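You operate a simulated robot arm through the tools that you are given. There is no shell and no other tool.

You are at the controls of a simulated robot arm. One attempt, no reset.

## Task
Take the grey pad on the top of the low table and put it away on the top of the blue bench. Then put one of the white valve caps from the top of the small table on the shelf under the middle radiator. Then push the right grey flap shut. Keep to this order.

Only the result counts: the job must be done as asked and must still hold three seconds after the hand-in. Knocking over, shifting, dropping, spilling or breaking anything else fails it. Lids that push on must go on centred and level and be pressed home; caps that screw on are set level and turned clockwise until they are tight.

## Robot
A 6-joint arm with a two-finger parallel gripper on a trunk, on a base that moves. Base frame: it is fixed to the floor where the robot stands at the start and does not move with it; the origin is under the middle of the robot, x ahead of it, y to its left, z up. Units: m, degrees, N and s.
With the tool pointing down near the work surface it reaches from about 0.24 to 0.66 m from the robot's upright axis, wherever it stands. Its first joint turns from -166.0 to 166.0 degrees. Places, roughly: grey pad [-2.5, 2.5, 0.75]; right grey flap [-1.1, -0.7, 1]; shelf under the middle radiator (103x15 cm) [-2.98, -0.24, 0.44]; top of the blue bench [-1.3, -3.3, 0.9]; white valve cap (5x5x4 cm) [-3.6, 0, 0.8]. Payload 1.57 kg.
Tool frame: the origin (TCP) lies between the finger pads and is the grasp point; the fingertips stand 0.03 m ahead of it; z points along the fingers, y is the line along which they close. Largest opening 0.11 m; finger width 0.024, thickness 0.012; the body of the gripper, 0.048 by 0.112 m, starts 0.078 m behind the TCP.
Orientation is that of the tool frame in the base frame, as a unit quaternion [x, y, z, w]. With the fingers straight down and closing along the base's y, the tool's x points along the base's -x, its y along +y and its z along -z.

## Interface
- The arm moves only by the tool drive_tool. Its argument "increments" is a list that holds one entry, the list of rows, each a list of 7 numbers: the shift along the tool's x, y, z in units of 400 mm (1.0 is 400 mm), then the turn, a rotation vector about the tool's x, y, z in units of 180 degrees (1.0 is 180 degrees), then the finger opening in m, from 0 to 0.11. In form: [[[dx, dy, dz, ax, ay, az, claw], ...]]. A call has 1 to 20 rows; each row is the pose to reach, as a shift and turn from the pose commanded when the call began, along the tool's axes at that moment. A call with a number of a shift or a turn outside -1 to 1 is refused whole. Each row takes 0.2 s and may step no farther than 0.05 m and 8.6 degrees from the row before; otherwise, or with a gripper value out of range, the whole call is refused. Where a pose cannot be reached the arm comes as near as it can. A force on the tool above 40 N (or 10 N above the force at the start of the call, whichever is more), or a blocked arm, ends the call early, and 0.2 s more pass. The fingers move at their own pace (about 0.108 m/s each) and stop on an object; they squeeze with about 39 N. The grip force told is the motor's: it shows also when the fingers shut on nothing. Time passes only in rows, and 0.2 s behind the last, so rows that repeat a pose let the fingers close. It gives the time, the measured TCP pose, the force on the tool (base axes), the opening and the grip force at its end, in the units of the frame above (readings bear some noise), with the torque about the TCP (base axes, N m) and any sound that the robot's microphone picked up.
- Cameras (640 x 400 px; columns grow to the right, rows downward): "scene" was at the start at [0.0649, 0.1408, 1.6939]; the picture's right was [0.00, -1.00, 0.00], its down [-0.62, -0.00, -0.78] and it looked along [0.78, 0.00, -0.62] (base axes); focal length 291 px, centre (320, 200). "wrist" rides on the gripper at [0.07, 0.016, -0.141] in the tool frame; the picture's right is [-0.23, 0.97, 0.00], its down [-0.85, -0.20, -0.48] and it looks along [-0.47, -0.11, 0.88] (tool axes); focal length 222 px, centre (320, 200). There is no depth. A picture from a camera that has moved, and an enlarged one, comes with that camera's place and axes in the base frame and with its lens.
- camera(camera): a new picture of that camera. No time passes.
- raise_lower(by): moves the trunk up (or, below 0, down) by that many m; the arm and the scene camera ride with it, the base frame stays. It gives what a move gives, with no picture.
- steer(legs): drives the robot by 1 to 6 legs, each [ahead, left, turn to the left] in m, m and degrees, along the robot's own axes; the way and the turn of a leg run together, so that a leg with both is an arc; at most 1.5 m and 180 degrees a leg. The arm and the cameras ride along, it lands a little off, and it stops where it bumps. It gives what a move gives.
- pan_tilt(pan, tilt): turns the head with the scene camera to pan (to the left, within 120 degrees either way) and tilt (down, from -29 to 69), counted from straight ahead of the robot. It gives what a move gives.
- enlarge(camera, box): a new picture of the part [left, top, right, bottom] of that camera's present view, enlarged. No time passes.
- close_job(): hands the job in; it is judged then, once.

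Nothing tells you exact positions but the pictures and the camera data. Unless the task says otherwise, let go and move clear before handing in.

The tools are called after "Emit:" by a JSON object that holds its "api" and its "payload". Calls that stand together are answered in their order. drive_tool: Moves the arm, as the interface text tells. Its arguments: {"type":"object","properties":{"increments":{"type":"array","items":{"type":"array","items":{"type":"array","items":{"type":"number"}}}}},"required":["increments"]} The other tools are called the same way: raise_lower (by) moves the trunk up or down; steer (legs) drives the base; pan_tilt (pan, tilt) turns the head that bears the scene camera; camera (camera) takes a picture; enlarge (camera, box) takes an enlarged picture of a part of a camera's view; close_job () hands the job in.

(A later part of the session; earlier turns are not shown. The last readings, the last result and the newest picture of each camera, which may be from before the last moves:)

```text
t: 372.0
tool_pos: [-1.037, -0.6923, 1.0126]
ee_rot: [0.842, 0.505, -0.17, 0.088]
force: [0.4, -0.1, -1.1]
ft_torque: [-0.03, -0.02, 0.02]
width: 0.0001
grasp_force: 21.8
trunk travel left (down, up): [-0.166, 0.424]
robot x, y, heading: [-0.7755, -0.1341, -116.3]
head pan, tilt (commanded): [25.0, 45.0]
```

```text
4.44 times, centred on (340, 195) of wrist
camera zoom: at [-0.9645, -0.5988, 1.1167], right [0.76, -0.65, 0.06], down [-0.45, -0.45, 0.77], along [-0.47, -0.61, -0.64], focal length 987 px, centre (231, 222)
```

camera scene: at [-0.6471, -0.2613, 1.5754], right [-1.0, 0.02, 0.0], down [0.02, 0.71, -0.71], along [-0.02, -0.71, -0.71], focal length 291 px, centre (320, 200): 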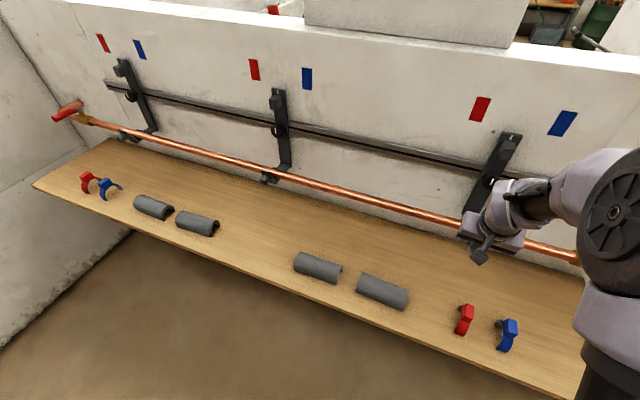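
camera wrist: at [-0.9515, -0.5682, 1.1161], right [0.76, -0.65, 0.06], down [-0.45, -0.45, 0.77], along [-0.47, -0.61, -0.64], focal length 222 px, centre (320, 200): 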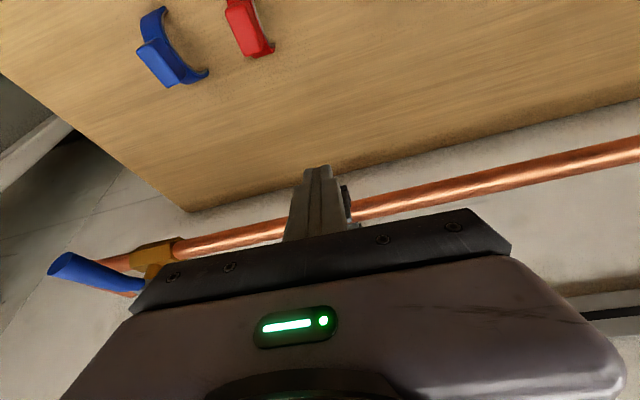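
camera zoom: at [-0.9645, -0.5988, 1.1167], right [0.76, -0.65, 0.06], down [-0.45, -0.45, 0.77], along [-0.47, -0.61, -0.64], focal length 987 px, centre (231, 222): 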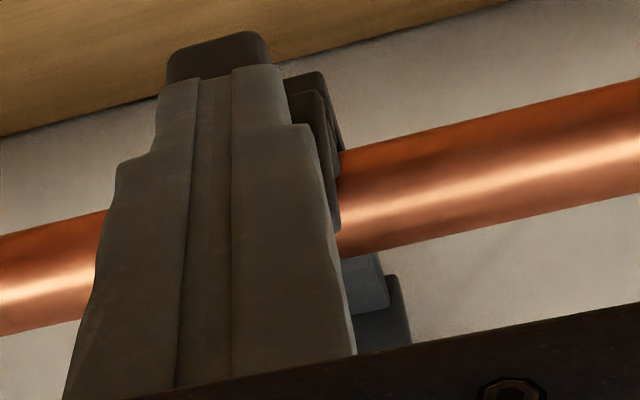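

The fingertips are now just above the tab and about to reach the flap plate. Continuing.

Emit:
{"api": "drive_tool", "payload": {"increments": [[[-0.0093, 0.0007, 0.0038, 0, 0, 0, 0.0], [-0.0186, 0.0014, 0.0076, 0, 0, 0, 0.0]]]}}

Emit:
{"api": "drive_tool", "payload": {"increments": [[[-0.0093, 0.0007, 0.0038, 0, 0, 0, 0.0], [-0.0186, 0.0014, 0.0076, 0, 0, 0, 0.0]]]}}

Emit:
{"api": "enlarge", "payload": {"camera": "wrist", "box": [280, 150, 400, 240]}}

```text
t: 372.6
tool_pos: [-1.0398, -0.7015, 1.0119]
ee_rot: [0.843, 0.503, -0.17, 0.088]
force: [0.2, 0.7, 0.3]
ft_torque: [-0.03, 0.0, 0.01]
width: 0.0002
grasp_force: 21.6
trunk travel left (down, up): [-0.166, 0.424]
robot x, y, heading: [-0.7817, -0.1363, -116.5]
head pan, tilt (commanded): [25.0, 45.0]
```

```text
t: 373.2
tool_pos: [-1.0426, -0.7075, 1.0121]
ee_rot: [0.842, 0.504, -0.171, 0.087]
force: [0.0, 0.1, 0.1]
ft_torque: [0.0, 0.01, -0.01]
width: 0.0
grasp_force: 21.5
trunk travel left (down, up): [-0.166, 0.424]
robot x, y, heading: [-0.7783, -0.135, -116.3]
head pan, tilt (commanded): [25.0, 45.0]
```

```text
4.44 times, centred on (340, 195) of wrist
camera zoom: at [-0.971, -0.6129, 1.1156], right [0.76, -0.65, 0.06], down [-0.45, -0.45, 0.77], along [-0.47, -0.61, -0.64], focal length 987 px, centre (231, 222)
```

zoom: 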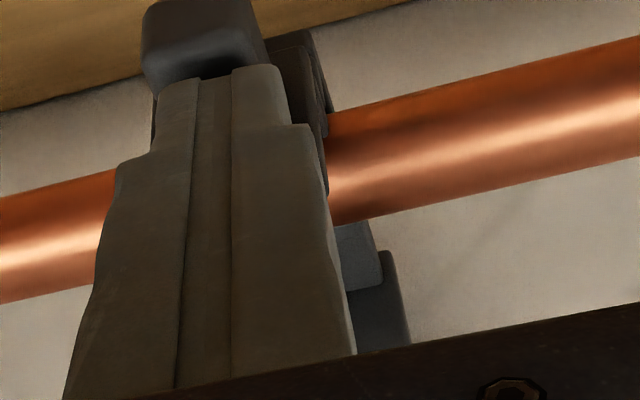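

Emit:
{"api": "drive_tool", "payload": {"increments": [[[-0.0093, 0.0007, 0.0038, 0, 0, 0, 0.0], [-0.0186, 0.0014, 0.0076, 0, 0, 0, 0.0]]]}}

Emit:
{"api": "drive_tool", "payload": {"increments": [[[-0.0093, 0.0007, 0.0038, 0, 0, 0, 0.0], [-0.0186, 0.0014, 0.0076, 0, 0, 0, 0.0]]]}}

Emit:
{"api": "enlarge", "payload": {"camera": "wrist", "box": [280, 120, 400, 210]}}

```text
t: 373.8
tool_pos: [-1.0448, -0.7118, 1.014]
ee_rot: [0.842, 0.503, -0.171, 0.089]
force: [7.4, 21.8, 16.3]
ft_torque: [0.67, -0.31, -0.05]
width: 0.0
grasp_force: 21.6
trunk travel left (down, up): [-0.166, 0.424]
robot x, y, heading: [-0.7793, -0.1369, -116.3]
head pan, tilt (commanded): [25.0, 45.0]
```

```text
t: 374.2
tool_pos: [-1.0448, -0.7132, 1.0162]
ee_rot: [0.842, 0.503, -0.172, 0.089]
force: [9.3, 24.1, 25.1]
ft_torque: [0.52, -0.16, -0.05]
width: 0.0
grasp_force: 21.6
trunk travel left (down, up): [-0.166, 0.424]
robot x, y, heading: [-0.7776, -0.1347, -116.3]
head pan, tilt (commanded): [25.0, 45.0]
stopped in row 2: the force on the tool passed its limit at 44 N (the readings are from after the stop); the commanded pose is now the measured one
```

```text
4.44 times, centred on (340, 165) of wrist
camera zoom: at [-0.9729, -0.6187, 1.1201], right [0.76, -0.65, 0.06], down [-0.45, -0.45, 0.77], along [-0.47, -0.61, -0.63], focal length 987 px, centre (231, 356)
```

zoom: 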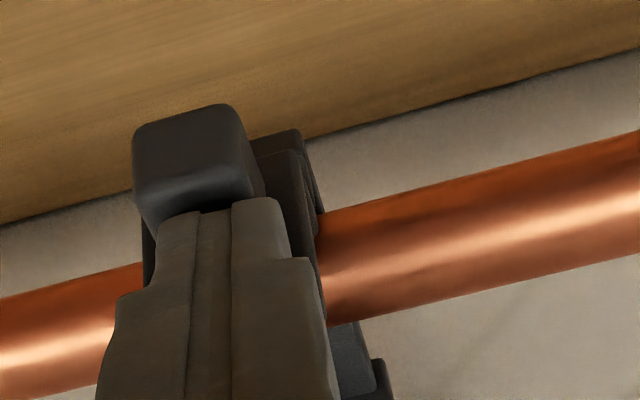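

The tip started riding up on the tab without closing the flap. I'll back off and re-inspect the clip closely from the side to understand its hinge.

Emit:
{"api": "drive_tool", "payload": {"increments": [[[0.0464, -0.0036, -0.0188, 0, 0, 0, 0.0], [0.116, -0.009, -0.047, 0, 0, 0, 0.0], [0.116, -0.012, -0.14, 0, 0, 0, 0.0]]]}}

Emit:
{"api": "steer", "payload": {"legs": [[-0.1, -0.42, 0]]}}

Emit:
{"api": "pan_tilt", "payload": {"pan": 45, "tilt": 45}}

Emit:
{"api": "camera", "payload": {"camera": "scene"}}

```text
t: 375.0
tool_pos: [-1.019, -0.6576, 1.0485]
ee_rot: [0.843, 0.503, -0.17, 0.088]
force: [0.2, 1.2, 0.4]
ft_torque: [-0.04, 0.0, -0.01]
width: 0.0001
grasp_force: 21.0
trunk travel left (down, up): [-0.166, 0.424]
robot x, y, heading: [-0.7824, -0.1328, -116.2]
head pan, tilt (commanded): [25.0, 45.0]
```

```text
t: 377.6
tool_pos: [-1.3476, -0.3897, 1.0489]
ee_rot: [0.842, 0.505, -0.169, 0.089]
force: [0.8, 0.0, -0.3]
ft_torque: [-0.02, 0.0, 0.05]
width: 0.0001
grasp_force: 21.2
trunk travel left (down, up): [-0.166, 0.424]
robot x, y, heading: [-1.1047, 0.1349, -116.2]
head pan, tilt (commanded): [25.0, 45.0]
```

```text
t: 378.4
tool_pos: [-1.3467, -0.3888, 1.0487]
ee_rot: [0.842, 0.504, -0.17, 0.089]
force: [0.6, 0.5, 0.6]
ft_torque: [0.0, -0.03, -0.01]
width: 0.0
grasp_force: 21.2
trunk travel left (down, up): [-0.166, 0.424]
robot x, y, heading: [-1.1075, 0.1323, -116.1]
head pan, tilt (commanded): [45.0, 45.0]
```

```text
taken
camera scene: at [-0.9485, 0.0148, 1.5754], right [-0.95, -0.32, 0.0], down [-0.23, 0.67, -0.71], along [0.23, -0.67, -0.71], focal length 291 px, centre (320, 200)
```

scene: 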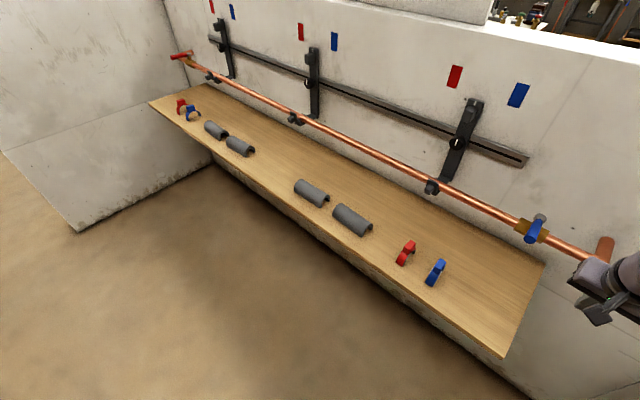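

Emit:
{"api": "enlarge", "payload": {"camera": "scene", "box": [415, 165, 455, 205]}}

Emit:
{"api": "enlarge", "payload": {"camera": "scene", "box": [280, 100, 320, 135]}}

Emit:
{"api": "enlarge", "payload": {"camera": "scene", "box": [195, 60, 230, 95]}}

Emit:
{"api": "enlarge", "payload": {"camera": "scene", "box": [420, 85, 520, 185]}}

```text
10.00 times, centred on (435, 185) of scene
camera zoom: at [-0.9485, 0.0148, 1.5754], right [-0.95, -0.32, 0.0], down [-0.23, 0.67, -0.71], along [0.23, -0.67, -0.71], focal length 2914 px, centre (-830, 350)
```

zoom: 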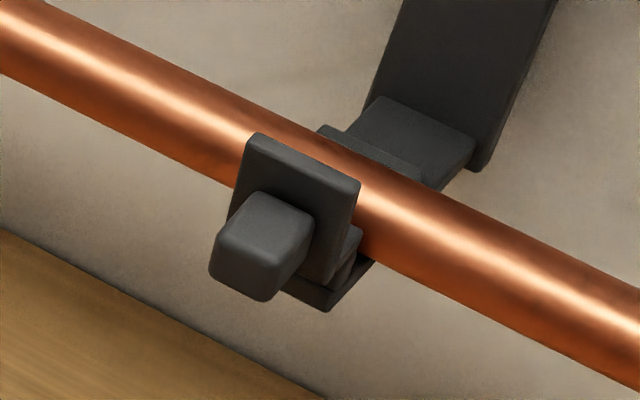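

```text
11.43 times, centred on (300, 118) of scene
camera zoom: at [-0.9485, 0.0148, 1.5754], right [-0.95, -0.32, 0.0], down [-0.23, 0.67, -0.71], along [0.23, -0.67, -0.71], focal length 3330 px, centre (549, 1143)
```

zoom: 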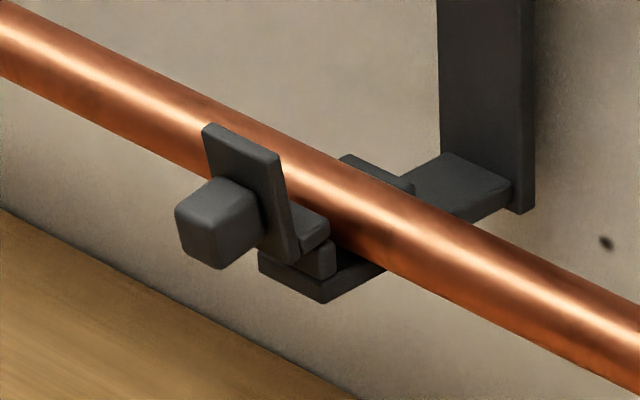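

```text
11.43 times, centred on (212, 78) of scene
camera zoom: at [-0.9485, 0.0148, 1.5754], right [-0.95, -0.32, 0.0], down [-0.23, 0.67, -0.71], along [0.23, -0.67, -0.71], focal length 3330 px, centre (1549, 1600)
```

zoom: 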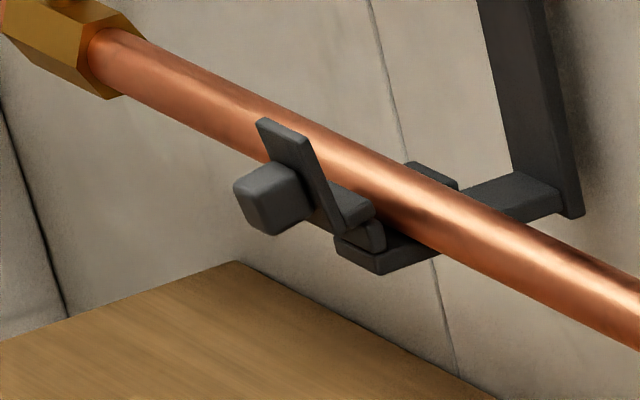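

```text
4.00 times, centred on (470, 135) of scene
camera zoom: at [-0.9485, 0.0148, 1.5754], right [-0.95, -0.32, 0.0], down [-0.23, 0.67, -0.71], along [0.23, -0.67, -0.71], focal length 1166 px, centre (-280, 460)
```

zoom: 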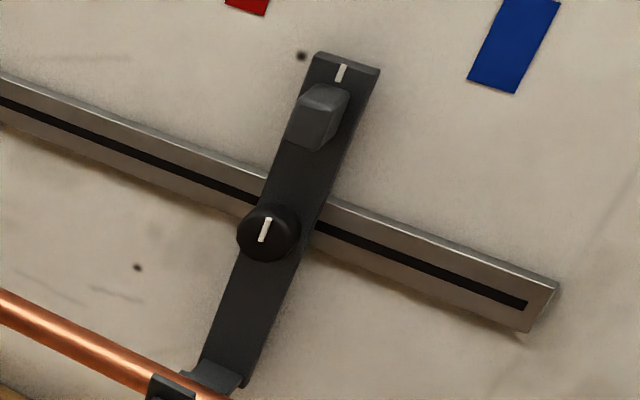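

The plates are all vertical; I need a true side view of the clip. I'll go to the left end of the bench and look along the wall, facing away so the arm is out of the way.

Emit:
{"api": "steer", "payload": {"legs": [[-0.15, 0, 0], [0, 0, 178], [0.0, -0.85, 0], [0, -0.85, 0]]}}

Emit:
{"api": "raise_lower", "payload": {"by": -0.15}}

Emit:
{"api": "pan_tilt", "payload": {"pan": 110, "tilt": 18}}

Emit:
{"api": "camera", "payload": {"camera": "scene"}}

```text
t: 395.4
tool_pos: [0.7223, -0.0027, 1.0483]
ee_rot: [-0.493, 0.849, 0.086, 0.172]
force: [0.3, -0.5, -0.2]
ft_torque: [-0.03, 0.01, -0.01]
width: 0.0
grasp_force: 21.0
trunk travel left (down, up): [-0.166, 0.424]
robot x, y, heading: [0.4676, -0.5211, 61.9]
head pan, tilt (commanded): [45.0, 45.0]
```

```text
t: 397.1
tool_pos: [0.7209, -0.0011, 0.8978]
ee_rot: [-0.493, 0.849, 0.086, 0.171]
force: [0.4, -0.4, 0.0]
ft_torque: [0.02, 0.0, 0.01]
width: 0.0003
grasp_force: 21.1
trunk travel left (down, up): [-0.016, 0.574]
robot x, y, heading: [0.4661, -0.5187, 62.1]
head pan, tilt (commanded): [45.0, 45.0]
```

```text
t: 398.5
tool_pos: [0.7218, -0.0019, 0.8965]
ee_rot: [-0.492, 0.849, 0.085, 0.171]
force: [-0.6, 0.6, 0.1]
ft_torque: [-0.01, -0.02, 0.04]
width: 0.0
grasp_force: 21.7
trunk travel left (down, up): [-0.016, 0.574]
robot x, y, heading: [0.4631, -0.5191, 62.4]
head pan, tilt (commanded): [110.0, 18.0]
```

```text
taken
camera scene: at [0.2403, -0.4583, 1.4673], right [0.14, 0.99, 0.0], down [0.31, -0.04, -0.95], along [-0.94, 0.13, -0.31], focal length 291 px, centre (320, 200)
```

scene: 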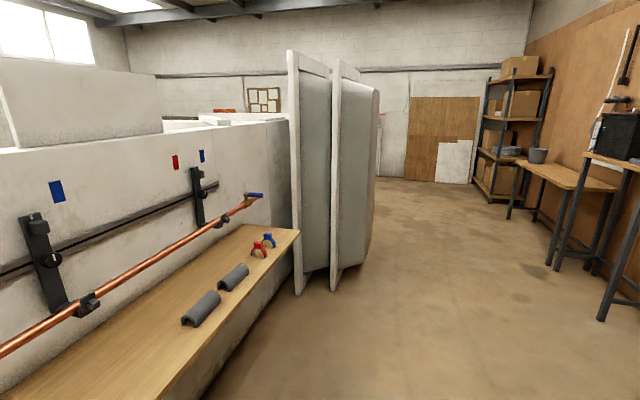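

Emit:
{"api": "enlarge", "payload": {"camera": "scene", "box": [205, 205, 245, 235]}}

Emit:
{"api": "enlarge", "payload": {"camera": "scene", "box": [60, 275, 124, 325]}}

Emit:
{"api": "enlarge", "payload": {"camera": "scene", "box": [160, 150, 272, 240]}}

```text
13.33 times, centred on (225, 220) of scene
camera zoom: at [0.2403, -0.4583, 1.4673], right [0.14, 0.99, 0.0], down [0.31, -0.04, -0.95], along [-0.94, 0.13, -0.31], focal length 3885 px, centre (1587, -67)
```

zoom: 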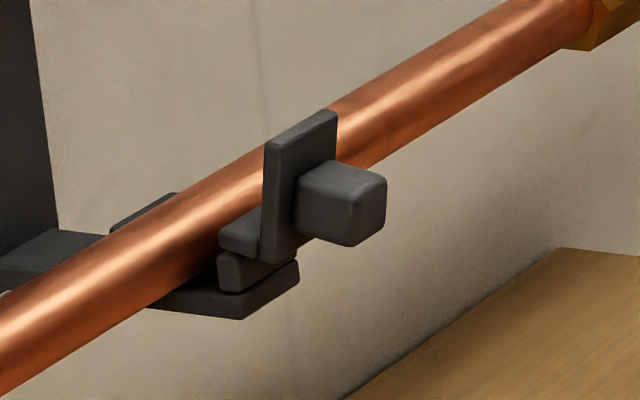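

```text
8.00 times, centred on (92, 300) of scene
camera zoom: at [0.2403, -0.4583, 1.4673], right [0.14, 0.99, 0.0], down [0.31, -0.04, -0.95], along [-0.94, 0.13, -0.31], focal length 2331 px, centre (2144, -600)
```

zoom: 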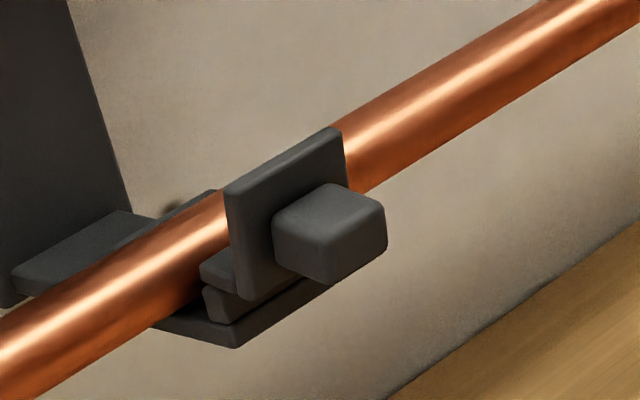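

```text
4.44 times, centred on (216, 195) of scene
camera zoom: at [0.2403, -0.4583, 1.4673], right [0.14, 0.99, 0.0], down [0.31, -0.04, -0.95], along [-0.94, 0.13, -0.31], focal length 1295 px, centre (782, 222)
```

zoom: 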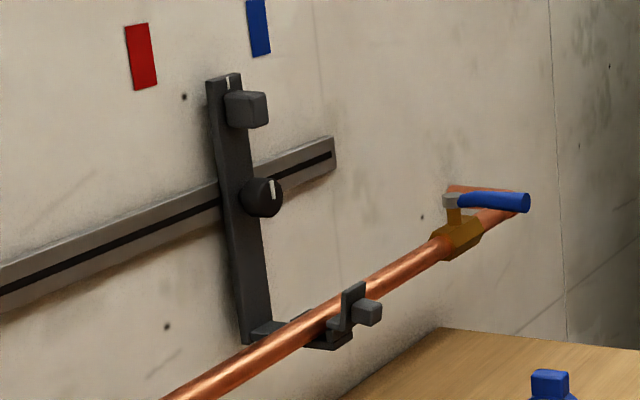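

I see the clip is an L-shaped flap with a cube tab, leaning outward ~8°. Let me compare the middle and left brackets from here for differences.

Emit:
{"api": "enlarge", "payload": {"camera": "scene", "box": [0, 190, 112, 330]}}

Emit:
{"api": "enlarge", "payload": {"camera": "scene", "box": [180, 155, 240, 235]}}

Emit:
{"api": "pan_tilt", "payload": {"pan": 120, "tilt": 40}}

Emit:
{"api": "camera", "payload": {"camera": "scene"}}

```text
2.86 times, centred on (56, 260) of scene
camera zoom: at [0.2403, -0.4583, 1.4673], right [0.14, 0.99, 0.0], down [0.31, -0.04, -0.95], along [-0.94, 0.13, -0.31], focal length 833 px, centre (1074, 29)
```

zoom: 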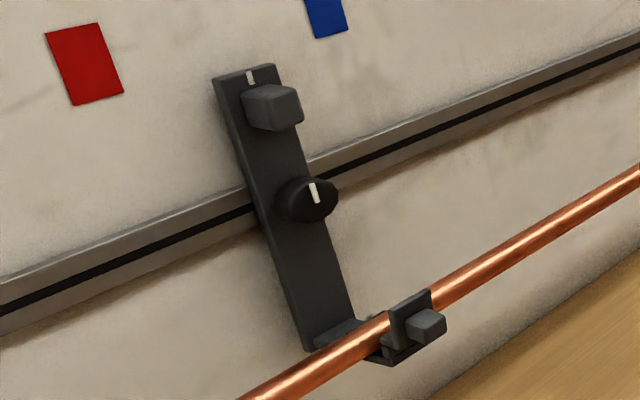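

```text
5.00 times, centred on (210, 195) of scene
camera zoom: at [0.2403, -0.4583, 1.4673], right [0.14, 0.99, 0.0], down [0.31, -0.04, -0.95], along [-0.94, 0.13, -0.31], focal length 1457 px, centre (870, 225)
```

zoom: 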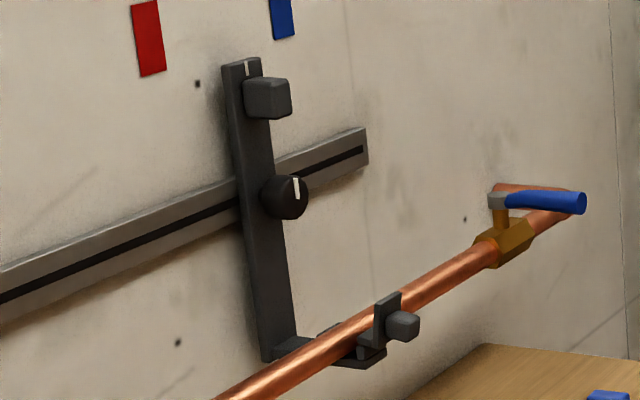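

```text
t: 399.3
tool_pos: [0.722, -0.0018, 0.8981]
ee_rot: [-0.492, 0.849, 0.086, 0.171]
force: [0.4, 0.2, -0.1]
ft_torque: [0.03, -0.02, 0.02]
width: 0.0
grasp_force: 21.7
trunk travel left (down, up): [-0.016, 0.574]
robot x, y, heading: [0.4686, -0.5179, 62.2]
head pan, tilt (commanded): [120.0, 40.0]
```

```text
taken
camera scene: at [0.2478, -0.4743, 1.4327], right [-0.04, 1.0, 0.0], down [0.64, 0.02, -0.77], along [-0.77, -0.03, -0.64], focal length 291 px, centre (320, 200)
```

scene: 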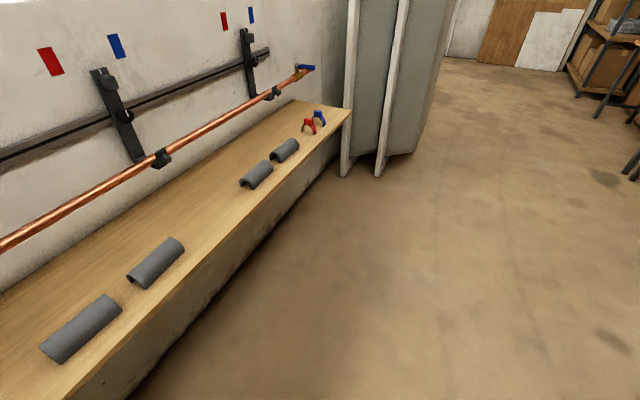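

The gap between the flap plate and the pipe is ~3 cm, so it is indeed open. I'll return in front of it and try a patient push on the tab (holding force), after raising the tool.

Emit:
{"api": "raise_lower", "payload": {"by": 0.15}}

Emit:
{"api": "steer", "payload": {"legs": [[0.05, 1.25, 0], [0, 0, -178.5]]}}

Emit:
{"api": "pan_tilt", "payload": {"pan": 20, "tilt": 40}}

Emit:
{"api": "camera", "payload": {"camera": "scene"}}

```text
t: 401.1
tool_pos: [0.7218, -0.0014, 1.0481]
ee_rot: [-0.492, 0.849, 0.086, 0.171]
force: [-0.9, -0.2, 0.2]
ft_torque: [-0.01, 0.02, 0.0]
width: 0.0
grasp_force: 21.6
trunk travel left (down, up): [-0.166, 0.424]
robot x, y, heading: [0.4701, -0.5183, 62.0]
head pan, tilt (commanded): [120.0, 40.0]
```

```text
t: 414.9
tool_pos: [-0.8998, -0.3948, 1.0471]
ee_rot: [0.859, 0.475, -0.173, 0.082]
force: [-0.1, -0.5, -0.7]
ft_torque: [0.02, 0.03, 0.02]
width: 0.0
grasp_force: 21.5
trunk travel left (down, up): [-0.166, 0.424]
robot x, y, heading: [-0.6251, 0.1091, -120.3]
head pan, tilt (commanded): [120.0, 40.0]
```

```text
t: 416.6
tool_pos: [-0.8989, -0.3948, 1.0483]
ee_rot: [0.859, 0.475, -0.172, 0.082]
force: [-0.4, 0.6, -0.3]
ft_torque: [-0.01, 0.01, -0.03]
width: 0.0
grasp_force: 21.2
trunk travel left (down, up): [-0.166, 0.424]
robot x, y, heading: [-0.6208, 0.1111, -120.1]
head pan, tilt (commanded): [20.0, 40.0]
```

```text
taken
camera scene: at [-0.5095, -0.0237, 1.5827], right [-0.98, 0.17, 0.0], down [0.11, 0.63, -0.77], along [-0.13, -0.75, -0.64], focal length 291 px, centre (320, 200)
```

scene: 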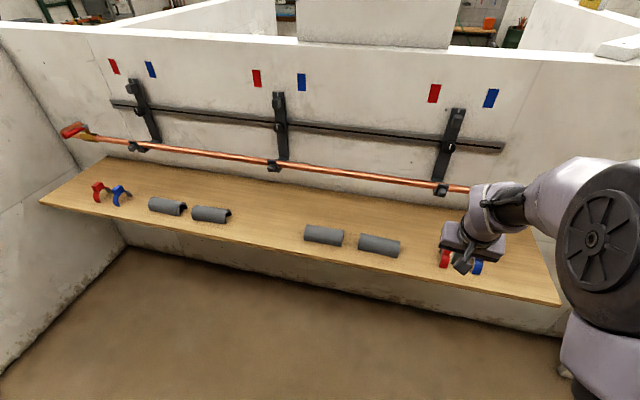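

Emit:
{"api": "steer", "payload": {"legs": [[0, 0, 4], [0.27, -0.037, 0]]}}

Emit:
{"api": "pan_tilt", "payload": {"pan": 30, "tilt": 50}}

Emit:
{"api": "camera", "payload": {"camera": "scene"}}

Emit:
{"api": "camera", "payload": {"camera": "wrist"}}

```text
t: 419.0
tool_pos: [-1.0152, -0.6359, 1.0475]
ee_rot: [0.842, 0.505, -0.17, 0.087]
force: [-0.1, -1.0, -0.4]
ft_torque: [0.02, -0.01, -0.04]
width: 0.0
grasp_force: 20.8
trunk travel left (down, up): [-0.166, 0.424]
robot x, y, heading: [-0.7751, -0.1103, -116.1]
head pan, tilt (commanded): [20.0, 40.0]
```

```text
t: 419.7
tool_pos: [-1.014, -0.635, 1.0483]
ee_rot: [0.842, 0.504, -0.17, 0.089]
force: [-0.3, -0.4, -0.1]
ft_torque: [-0.03, 0.03, -0.01]
width: 0.0
grasp_force: 21.6
trunk travel left (down, up): [-0.166, 0.424]
robot x, y, heading: [-0.7746, -0.1149, -115.7]
head pan, tilt (commanded): [30.0, 50.0]
```

```text
taken
camera scene: at [-0.6363, -0.2308, 1.5685], right [-1.0, -0.07, 0.0], down [-0.05, 0.76, -0.64], along [0.04, -0.64, -0.77], focal length 291 px, centre (320, 200)
```

scene: 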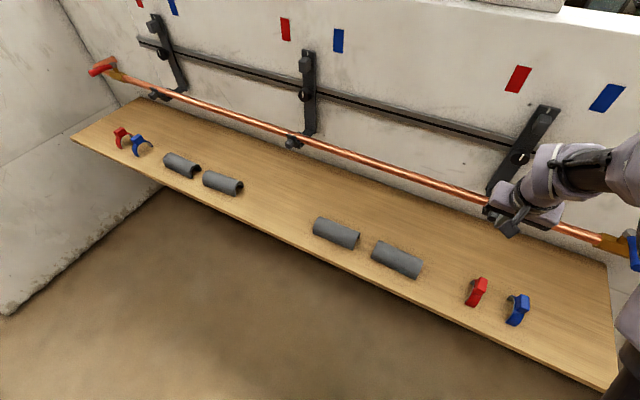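

```text
taken
camera wrist: at [-0.942, -0.5407, 1.1522], right [0.76, -0.65, 0.06], down [-0.45, -0.45, 0.77], along [-0.47, -0.61, -0.64], focal length 222 px, centre (320, 200)
```

wrist: 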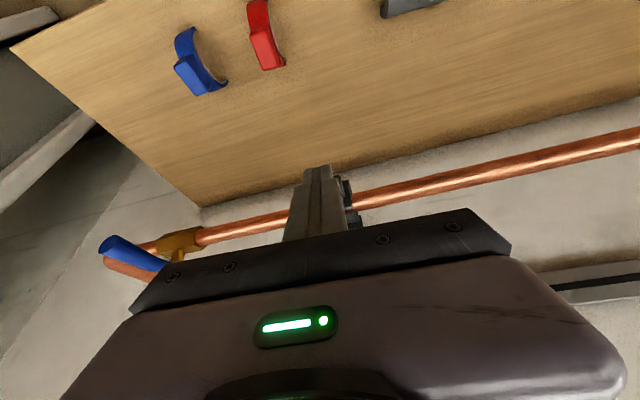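

Let me shift the tool sideways 6 cm so the wrist camera can see the flap unobstructed from above.

Emit:
{"api": "drive_tool", "payload": {"increments": [[[-0.004, -0.075, 0.0035, 0, 0, 0, 0.0], [-0.008, -0.15, 0.007, 0, 0, 0, 0.0]]]}}

Emit:
{"api": "camera", "payload": {"camera": "wrist"}}

Emit:
{"api": "enlarge", "payload": {"camera": "wrist", "box": [320, 140, 430, 220]}}

Emit:
{"api": "enlarge", "payload": {"camera": "scene", "box": [470, 185, 530, 235]}}

```text
t: 420.3
tool_pos: [-1.0692, -0.6104, 1.0484]
ee_rot: [0.841, 0.506, -0.169, 0.089]
force: [0.3, 0.4, 0.0]
ft_torque: [-0.03, 0.0, -0.01]
width: 0.0
grasp_force: 21.7
trunk travel left (down, up): [-0.166, 0.424]
robot x, y, heading: [-0.7736, -0.1104, -116.2]
head pan, tilt (commanded): [30.0, 50.0]
```

```text
taken
camera wrist: at [-0.9968, -0.5155, 1.1525], right [0.76, -0.65, 0.06], down [-0.45, -0.45, 0.77], along [-0.47, -0.61, -0.64], focal length 222 px, centre (320, 200)
```

wrist: 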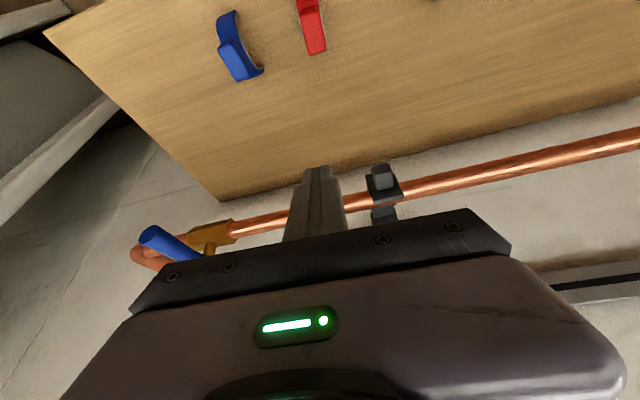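

```text
5.00 times, centred on (375, 180) of wrist
camera zoom: at [-0.9968, -0.5155, 1.1525], right [0.76, -0.65, 0.06], down [-0.45, -0.45, 0.77], along [-0.47, -0.61, -0.64], focal length 1111 px, centre (45, 300)
```

zoom: 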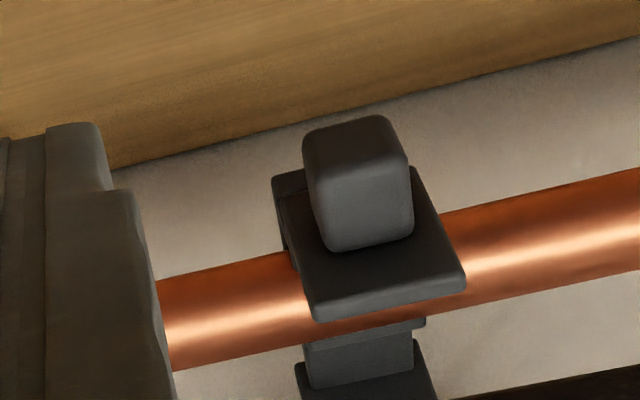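

```text
8.00 times, centred on (500, 210) of scene
camera zoom: at [-0.6367, -0.2306, 1.5686], right [-1.0, -0.07, 0.0], down [-0.05, 0.76, -0.64], along [0.04, -0.64, -0.77], focal length 2331 px, centre (-1120, 120)
```

zoom: 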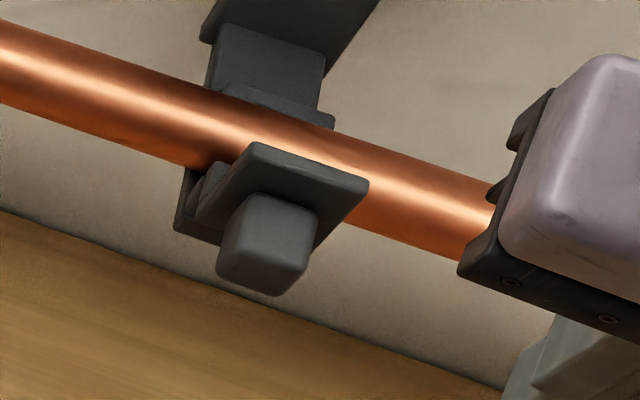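

The flap plate and its tab are clearly visible; above the tab there is ~1.5 cm of free plate. I'll make the tool more upright (≈8° tilt), re-centre, and push on the plate above the tab.

Emit:
{"api": "drive_tool", "payload": {"increments": [[[0.018, 0.08, 0.03, 0, 0.0389, 0, 0.0], [0.0363, 0.1613, 0.0605, 0, 0.0778, 0, 0.0]]]}}

Emit:
{"api": "camera", "payload": {"camera": "wrist"}}

Emit:
{"api": "enlarge", "payload": {"camera": "scene", "box": [440, 160, 540, 240]}}

```text
t: 420.9
tool_pos: [-1.0084, -0.6368, 1.0181]
ee_rot: [0.856, 0.512, -0.065, 0.025]
force: [-0.3, -0.7, 0.5]
ft_torque: [0.02, 0.02, 0.0]
width: 0.0
grasp_force: 21.1
trunk travel left (down, up): [-0.166, 0.424]
robot x, y, heading: [-0.7751, -0.1136, -116.4]
head pan, tilt (commanded): [30.0, 50.0]
```

```text
taken
camera wrist: at [-0.9491, -0.5685, 1.1485], right [0.75, -0.66, 0.01], down [-0.53, -0.6, 0.6], along [-0.39, -0.45, -0.8], focal length 222 px, centre (320, 200)
```

wrist: 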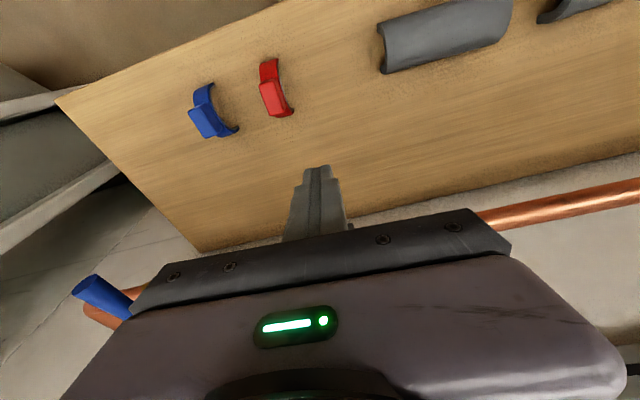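

```text
5.00 times, centred on (490, 200) of scene
camera zoom: at [-0.6361, -0.2316, 1.5684], right [-1.0, -0.07, 0.0], down [-0.05, 0.76, -0.64], along [0.04, -0.64, -0.77], focal length 1457 px, centre (-530, 200)
```

zoom: 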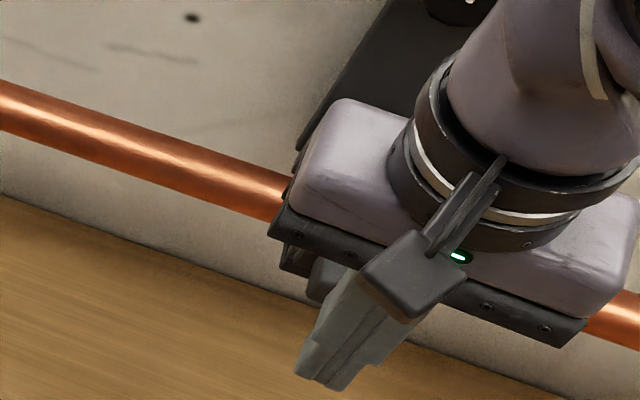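

Advancing the base 5.5 cm so the arm has reach for the push.

Emit:
{"api": "steer", "payload": {"legs": [[0.055, 0, 0]]}}

Emit:
{"api": "enlarge", "payload": {"camera": "wrist", "box": [260, 130, 400, 240]}}

```text
t: 421.9
tool_pos: [-1.0336, -0.6887, 1.0183]
ee_rot: [0.856, 0.512, -0.066, 0.026]
force: [-0.1, -0.7, -0.4]
ft_torque: [0.02, 0.02, -0.02]
width: 0.0002
grasp_force: 21.2
trunk travel left (down, up): [-0.166, 0.424]
robot x, y, heading: [-0.8001, -0.1644, -116.1]
head pan, tilt (commanded): [30.0, 50.0]
```

```text
3.64 times, centred on (330, 185) of wrist
camera zoom: at [-0.9744, -0.6192, 1.1484], right [0.75, -0.66, 0.01], down [-0.53, -0.6, 0.6], along [-0.39, -0.45, -0.8], focal length 808 px, centre (284, 254)
```

zoom: 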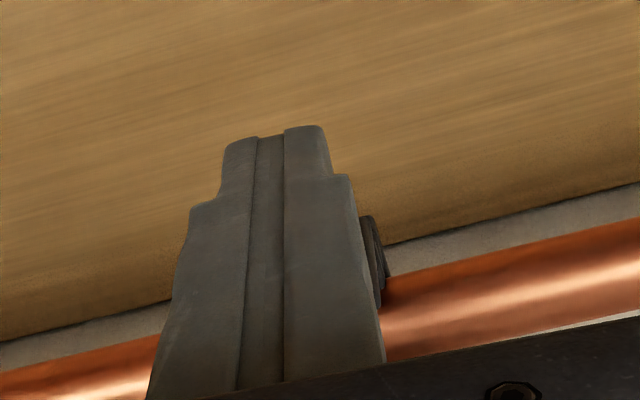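

Emit:
{"api": "drive_tool", "payload": {"increments": [[[-0.0124, 0.0008, 0.0017, 0, 0, 0, 0.0], [-0.0247, 0.0016, 0.0034, 0, 0, 0, 0.0], [-0.037, 0.0024, 0.0051, 0, 0, 0, 0.0], [-0.0494, 0.0032, 0.0068, 0, 0, 0, 0.0]]]}}

Emit:
{"api": "drive_tool", "payload": {"increments": [[[-0.0075, 0.0005, 0.001, 0, 0, 0, 0.0], [-0.015, 0.001, 0.002, 0, 0, 0, 0.0]]]}}

```text
t: 422.9
tool_pos: [-1.041, -0.7058, 1.0189]
ee_rot: [0.856, 0.513, -0.066, 0.025]
force: [-0.6, 0.1, 0.0]
ft_torque: [-0.01, 0.01, -0.01]
width: 0.0
grasp_force: 21.2
trunk travel left (down, up): [-0.166, 0.424]
robot x, y, heading: [-0.7993, -0.1626, -115.9]
head pan, tilt (commanded): [30.0, 50.0]
```

```text
t: 423.5
tool_pos: [-1.0434, -0.7107, 1.0191]
ee_rot: [0.856, 0.512, -0.065, 0.026]
force: [0.8, -0.3, -0.6]
ft_torque: [0.01, 0.02, 0.02]
width: 0.0
grasp_force: 21.3
trunk travel left (down, up): [-0.166, 0.424]
robot x, y, heading: [-0.8003, -0.1625, -116.2]
head pan, tilt (commanded): [30.0, 50.0]
```

Emit:
{"api": "drive_tool", "payload": {"increments": [[[-0.0075, 0.0005, 0.001, 0, 0, 0, 0.0], [-0.015, 0.001, 0.002, 0, 0, 0, 0.0]]]}}

Emit:
{"api": "drive_tool", "payload": {"increments": [[[-0.0075, 0.0005, 0.001, 0, 0, 0, 0.0], [-0.015, 0.001, 0.002, 0, 0, 0, 0.0]]]}}

Emit:
{"api": "enlarge", "payload": {"camera": "wrist", "box": [260, 130, 400, 240]}}

```text
t: 424.1
tool_pos: [-1.0469, -0.7154, 1.0194]
ee_rot: [0.856, 0.513, -0.066, 0.026]
force: [0.4, -1.1, 0.5]
ft_torque: [0.0, -0.02, 0.02]
width: 0.0
grasp_force: 21.0
trunk travel left (down, up): [-0.166, 0.424]
robot x, y, heading: [-0.8037, -0.1634, -116.0]
head pan, tilt (commanded): [30.0, 50.0]
```

```text
t: 424.7
tool_pos: [-1.0493, -0.7229, 1.02]
ee_rot: [0.856, 0.512, -0.066, 0.026]
force: [-0.1, -0.5, 1.2]
ft_torque: [-0.01, -0.03, -0.02]
width: 0.0001
grasp_force: 21.0
trunk travel left (down, up): [-0.166, 0.424]
robot x, y, heading: [-0.8042, -0.1643, -116.0]
head pan, tilt (commanded): [30.0, 50.0]
```

```text
3.64 times, centred on (330, 185) of wrist
camera zoom: at [-0.9896, -0.6531, 1.1488], right [0.75, -0.66, 0.01], down [-0.53, -0.6, 0.6], along [-0.39, -0.45, -0.8], focal length 808 px, centre (284, 254)
```

zoom: 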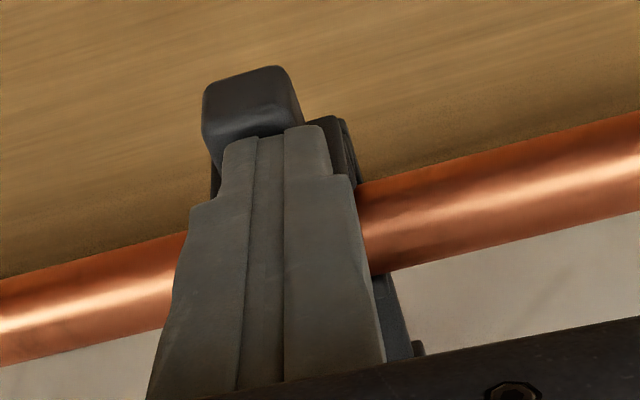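

Emit:
{"api": "drive_tool", "payload": {"increments": [[[-0.0075, 0.0005, 0.001, 0, 0, 0, 0.0], [-0.015, 0.001, 0.002, 0, 0, 0, 0.0]]]}}

Emit:
{"api": "enlarge", "payload": {"camera": "wrist", "box": [260, 110, 400, 220]}}

Emit:
{"api": "enlarge", "payload": {"camera": "scene", "box": [440, 160, 540, 240]}}

```text
t: 425.3
tool_pos: [-1.0502, -0.7236, 1.0219]
ee_rot: [0.856, 0.512, -0.066, 0.027]
force: [6.1, 14.4, 16.6]
ft_torque: [0.54, -0.35, -0.04]
width: 0.0
grasp_force: 21.2
trunk travel left (down, up): [-0.166, 0.424]
robot x, y, heading: [-0.7975, -0.1615, -115.8]
head pan, tilt (commanded): [30.0, 50.0]
```

```text
3.64 times, centred on (330, 165) of wrist
camera zoom: at [-0.9906, -0.6554, 1.1507], right [0.75, -0.66, 0.01], down [-0.53, -0.6, 0.6], along [-0.39, -0.46, -0.8], focal length 808 px, centre (284, 327)
```

zoom: 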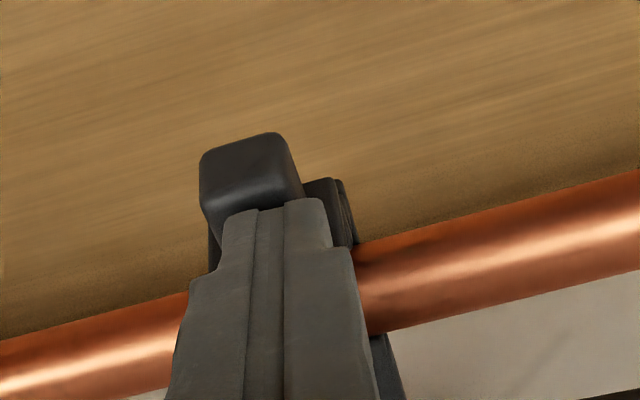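

```text
5.00 times, centred on (490, 200) of scene
camera zoom: at [-0.6593, -0.2774, 1.5688], right [-1.0, -0.07, 0.0], down [-0.05, 0.76, -0.64], along [0.04, -0.64, -0.76], focal length 1457 px, centre (-530, 200)
```

zoom: 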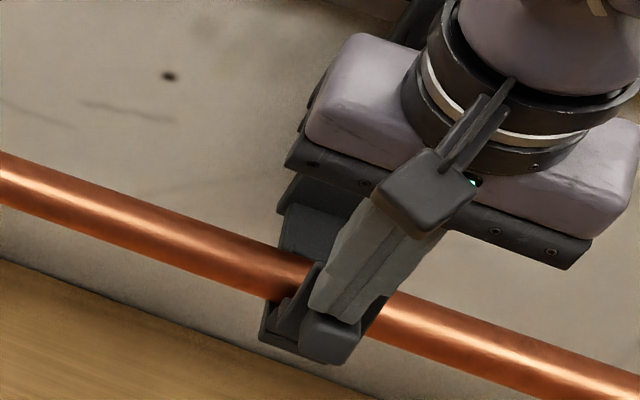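

The fingertip is meeting the tab's rounded upper edge (the tab is larger than I judged). I'll back off, come down to the tab's centre with the near-vertical tool, and apply a sustained push.

Emit:
{"api": "drive_tool", "payload": {"increments": [[[0.05, -0.0033, -0.0068, 0, 0, 0, 0.0], [0.087, -0.0057, -0.012, 0, 0, 0, 0.0], [0.095, -0.0045, 0.038, 0, 0, 0, 0.0]]]}}

Emit:
{"api": "drive_tool", "payload": {"increments": [[[-0.0124, 0.0008, 0.0017, 0, 0, 0, 0.0], [-0.0247, 0.0016, 0.0034, 0, 0, 0, 0.0], [-0.037, 0.0024, 0.0051, 0, 0, 0, 0.0]]]}}

```text
t: 426.1
tool_pos: [-1.0364, -0.6952, 1.0031]
ee_rot: [0.856, 0.512, -0.069, 0.028]
force: [1.8, 2.9, 19.0]
ft_torque: [-0.24, 0.11, 0.22]
width: 0.0001
grasp_force: 21.3
trunk travel left (down, up): [-0.166, 0.424]
robot x, y, heading: [-0.8011, -0.1613, -115.9]
head pan, tilt (commanded): [30.0, 50.0]
```

```text
t: 426.7
tool_pos: [-1.0388, -0.699, 1.0033]
ee_rot: [0.856, 0.511, -0.066, 0.027]
force: [6.6, 14.9, 26.5]
ft_torque: [0.03, -0.1, -0.04]
width: 0.0
grasp_force: 20.8
trunk travel left (down, up): [-0.166, 0.424]
robot x, y, heading: [-0.7999, -0.1586, -116.1]
head pan, tilt (commanded): [30.0, 50.0]
stopped in row 3: the force on the tool passed its limit at 46 N (the readings are from after the stop); the commanded pose is now the measured one
```

Emit:
{"api": "drive_tool", "payload": {"increments": [[[0.037, -0.0025, -0.005, 0, 0, 0, 0.0], [0.0741, -0.0049, -0.0101, 0, 0, 0, 0.0], [0.0767, -0.0045, 0.0095, 0, 0, 0, 0.0]]]}}

Emit:
{"api": "drive_tool", "payload": {"increments": [[[-0.0124, 0.0008, 0.0017, 0, 0, 0, 0.0], [-0.0247, 0.0016, 0.0034, 0, 0, 0, 0.0], [-0.037, 0.0024, 0.0051, 0, 0, 0, 0.0], [-0.0494, 0.0032, 0.0068, 0, 0, 0, 0.0], [-0.0593, 0.0038, 0.0081, 0, 0, 0, 0.0]]]}}

```text
t: 427.5
tool_pos: [-1.0274, -0.6753, 0.9909]
ee_rot: [0.857, 0.511, -0.064, 0.025]
force: [-0.1, 0.0, -0.1]
ft_torque: [0.03, -0.01, -0.01]
width: 0.0
grasp_force: 22.0
trunk travel left (down, up): [-0.166, 0.424]
robot x, y, heading: [-0.7998, -0.1604, -116.2]
head pan, tilt (commanded): [30.0, 50.0]
```

```text
t: 428.7
tool_pos: [-1.0353, -0.6947, 0.9923]
ee_rot: [0.857, 0.511, -0.063, 0.024]
force: [9.6, 21.9, 4.2]
ft_torque: [0.61, -0.2, 0.03]
width: 0.0003
grasp_force: 21.5
trunk travel left (down, up): [-0.166, 0.424]
robot x, y, heading: [-0.7996, -0.1592, -116.0]
head pan, tilt (commanded): [30.0, 50.0]
```

Now in contact at the tab (24 N). Holding with a slightly firmer push for a few seconds to see whether it creeps.

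Emit:
{"api": "drive_tool", "payload": {"increments": [[[-0.0015, 0.0001, 0.0002, 0, 0, 0, 0.0], [-0.0025, 0.0002, 0.0003, 0, 0, 0, 0.0], [-0.0025, 0.0002, 0.0003, 0, 0, 0, 0.0], [-0.0025, 0.0002, 0.0003, 0, 0, 0, 0.0], [-0.0025, 0.0002, 0.0003, 0, 0, 0, 0.0], [-0.0025, 0.0002, 0.0003, 0, 0, 0, 0.0], [-0.0025, 0.0002, 0.0003, 0, 0, 0, 0.0], [-0.0025, 0.0002, 0.0003, 0, 0, 0, 0.0], [-0.0025, 0.0002, 0.0003, 0, 0, 0, 0.0], [-0.0025, 0.0002, 0.0003, 0, 0, 0, 0.0]]]}}

Emit:
{"api": "enlarge", "payload": {"camera": "scene", "box": [440, 160, 540, 240]}}

```text
t: 429.8
tool_pos: [-1.0356, -0.6937, 0.9905]
ee_rot: [0.858, 0.51, -0.061, 0.024]
force: [8.2, 18.8, 3.7]
ft_torque: [0.38, -0.42, 0.03]
width: 0.0
grasp_force: 21.6
trunk travel left (down, up): [-0.166, 0.424]
robot x, y, heading: [-0.7992, -0.1603, -115.9]
head pan, tilt (commanded): [30.0, 50.0]
stopped in row 5: the force on the tool passed its limit at 40 N (the readings are from after the stop); the commanded pose is now the measured one
```

```text
5.00 times, centred on (490, 200) of scene
camera zoom: at [-0.6595, -0.2778, 1.5685], right [-1.0, -0.07, 0.0], down [-0.05, 0.76, -0.64], along [0.04, -0.64, -0.77], focal length 1457 px, centre (-530, 200)
```

zoom: 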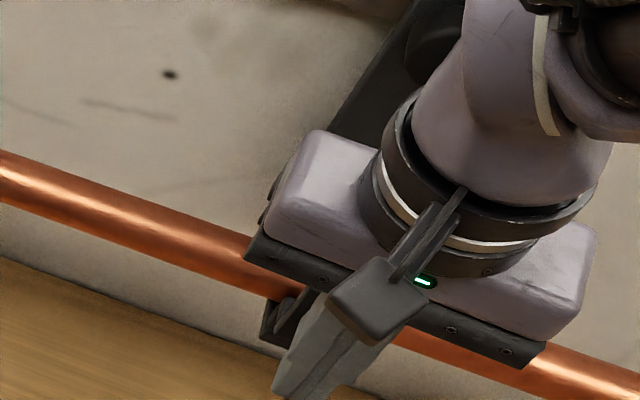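

The tab does not yield toward the wall at all. I'll back off and study the rest of the bracket (upper plate, knob and cube) in high zoom.

Emit:
{"api": "drive_tool", "payload": {"increments": [[[0.05, -0.0033, -0.0068, 0, 0, 0, 0.0], [0.124, -0.008, -0.017, 0, 0, 0, 0.0], [0.124, -0.011, -0.14, 0, 0, 0, 0.0]]]}}

Emit:
{"api": "steer", "payload": {"legs": [[-0.12, -0.35, 0]]}}

Emit:
{"api": "pan_tilt", "payload": {"pan": 40, "tilt": 30}}

Emit:
{"api": "camera", "payload": {"camera": "scene"}}

```text
t: 430.6
tool_pos: [-1.0139, -0.646, 1.0406]
ee_rot: [0.857, 0.511, -0.064, 0.025]
force: [-0.5, -0.3, 0.6]
ft_torque: [-0.02, 0.01, 0.01]
width: 0.0
grasp_force: 21.4
trunk travel left (down, up): [-0.166, 0.424]
robot x, y, heading: [-0.8005, -0.1637, -116.4]
head pan, tilt (commanded): [30.0, 50.0]
```

```text
t: 432.9
tool_pos: [-1.2761, -0.3847, 1.0395]
ee_rot: [0.857, 0.511, -0.064, 0.024]
force: [0.1, 0.0, 0.5]
ft_torque: [-0.03, -0.04, 0.01]
width: 0.0
grasp_force: 21.2
trunk travel left (down, up): [-0.166, 0.424]
robot x, y, heading: [-1.0593, 0.0994, -116.1]
head pan, tilt (commanded): [30.0, 50.0]
```

```text
t: 433.8
tool_pos: [-1.2755, -0.3851, 1.0395]
ee_rot: [0.856, 0.513, -0.063, 0.025]
force: [0.2, 0.5, -0.7]
ft_torque: [0.04, -0.03, -0.02]
width: 0.0001
grasp_force: 21.1
trunk travel left (down, up): [-0.166, 0.424]
robot x, y, heading: [-1.0618, 0.099, -116.0]
head pan, tilt (commanded): [40.0, 30.0]
```

```text
taken
camera scene: at [-0.9051, -0.0306, 1.598], right [-0.97, -0.24, 0.0], down [-0.12, 0.49, -0.87], along [0.21, -0.84, -0.5], focal length 291 px, centre (320, 200)
```

scene: 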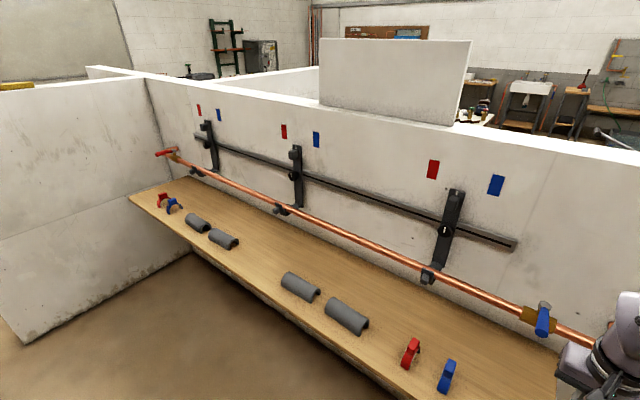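

Emit:
{"api": "enlarge", "payload": {"camera": "scene", "box": [420, 180, 500, 230]}}

Emit:
{"api": "enlarge", "payload": {"camera": "scene", "box": [415, 250, 455, 290]}}

Emit:
{"api": "enlarge", "payload": {"camera": "scene", "box": [265, 135, 325, 172]}}

Emit:
{"api": "enlarge", "payload": {"camera": "scene", "box": [185, 110, 235, 145]}}

Emit:
{"api": "enlarge", "payload": {"camera": "scene", "box": [390, 330, 470, 400]}}

```text
8.00 times, centred on (460, 205) of scene
camera zoom: at [-0.9051, -0.0306, 1.598], right [-0.97, -0.24, 0.0], down [-0.12, 0.49, -0.87], along [0.21, -0.84, -0.5], focal length 2331 px, centre (-800, 160)
```

zoom: 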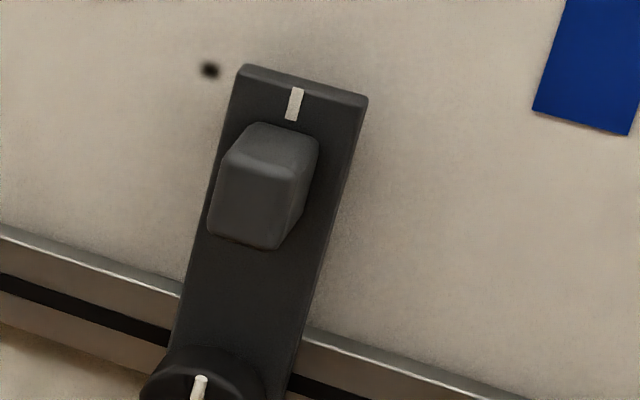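

```text
10.00 times, centred on (435, 270) of scene
camera zoom: at [-0.9051, -0.0306, 1.598], right [-0.97, -0.24, 0.0], down [-0.12, 0.49, -0.87], along [0.21, -0.84, -0.5], focal length 2914 px, centre (-830, -500)
```

zoom: 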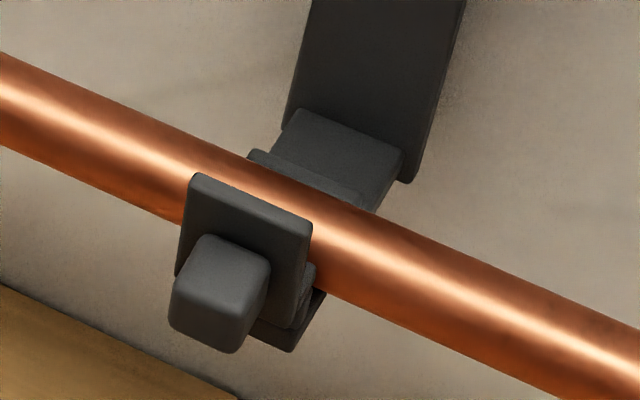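

```text
10.67 times, centred on (295, 154) of scene
camera zoom: at [-0.9051, -0.0306, 1.598], right [-0.97, -0.24, 0.0], down [-0.12, 0.49, -0.87], along [0.21, -0.84, -0.5], focal length 3108 px, centre (587, 696)
```

zoom: 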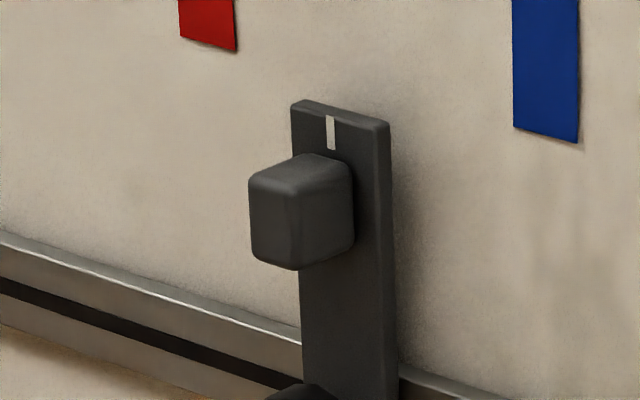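

```text
11.43 times, centred on (210, 128) of scene
camera zoom: at [-0.9051, -0.0306, 1.598], right [-0.97, -0.24, 0.0], down [-0.12, 0.49, -0.87], along [0.21, -0.84, -0.5], focal length 3330 px, centre (1577, 1029)
```

zoom: 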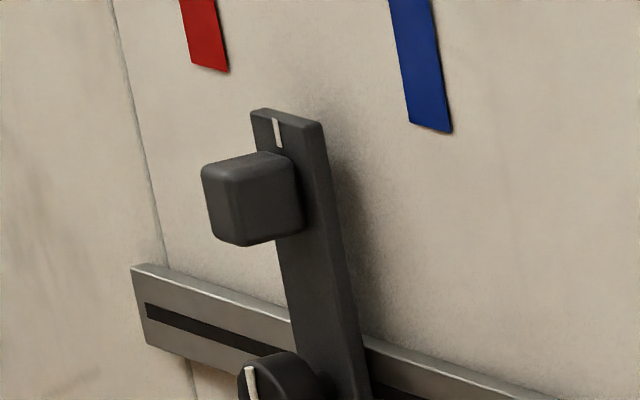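

```text
5.71 times, centred on (430, 365) of scene
camera zoom: at [-0.9051, -0.0306, 1.598], right [-0.97, -0.24, 0.0], down [-0.12, 0.49, -0.87], along [0.21, -0.84, -0.5], focal length 1665 px, centre (-309, -743)
```

zoom: 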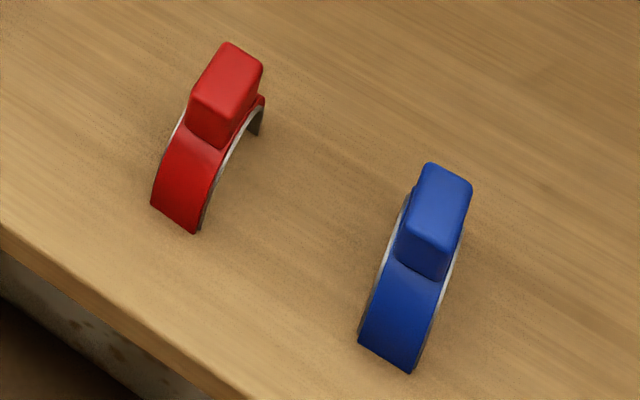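

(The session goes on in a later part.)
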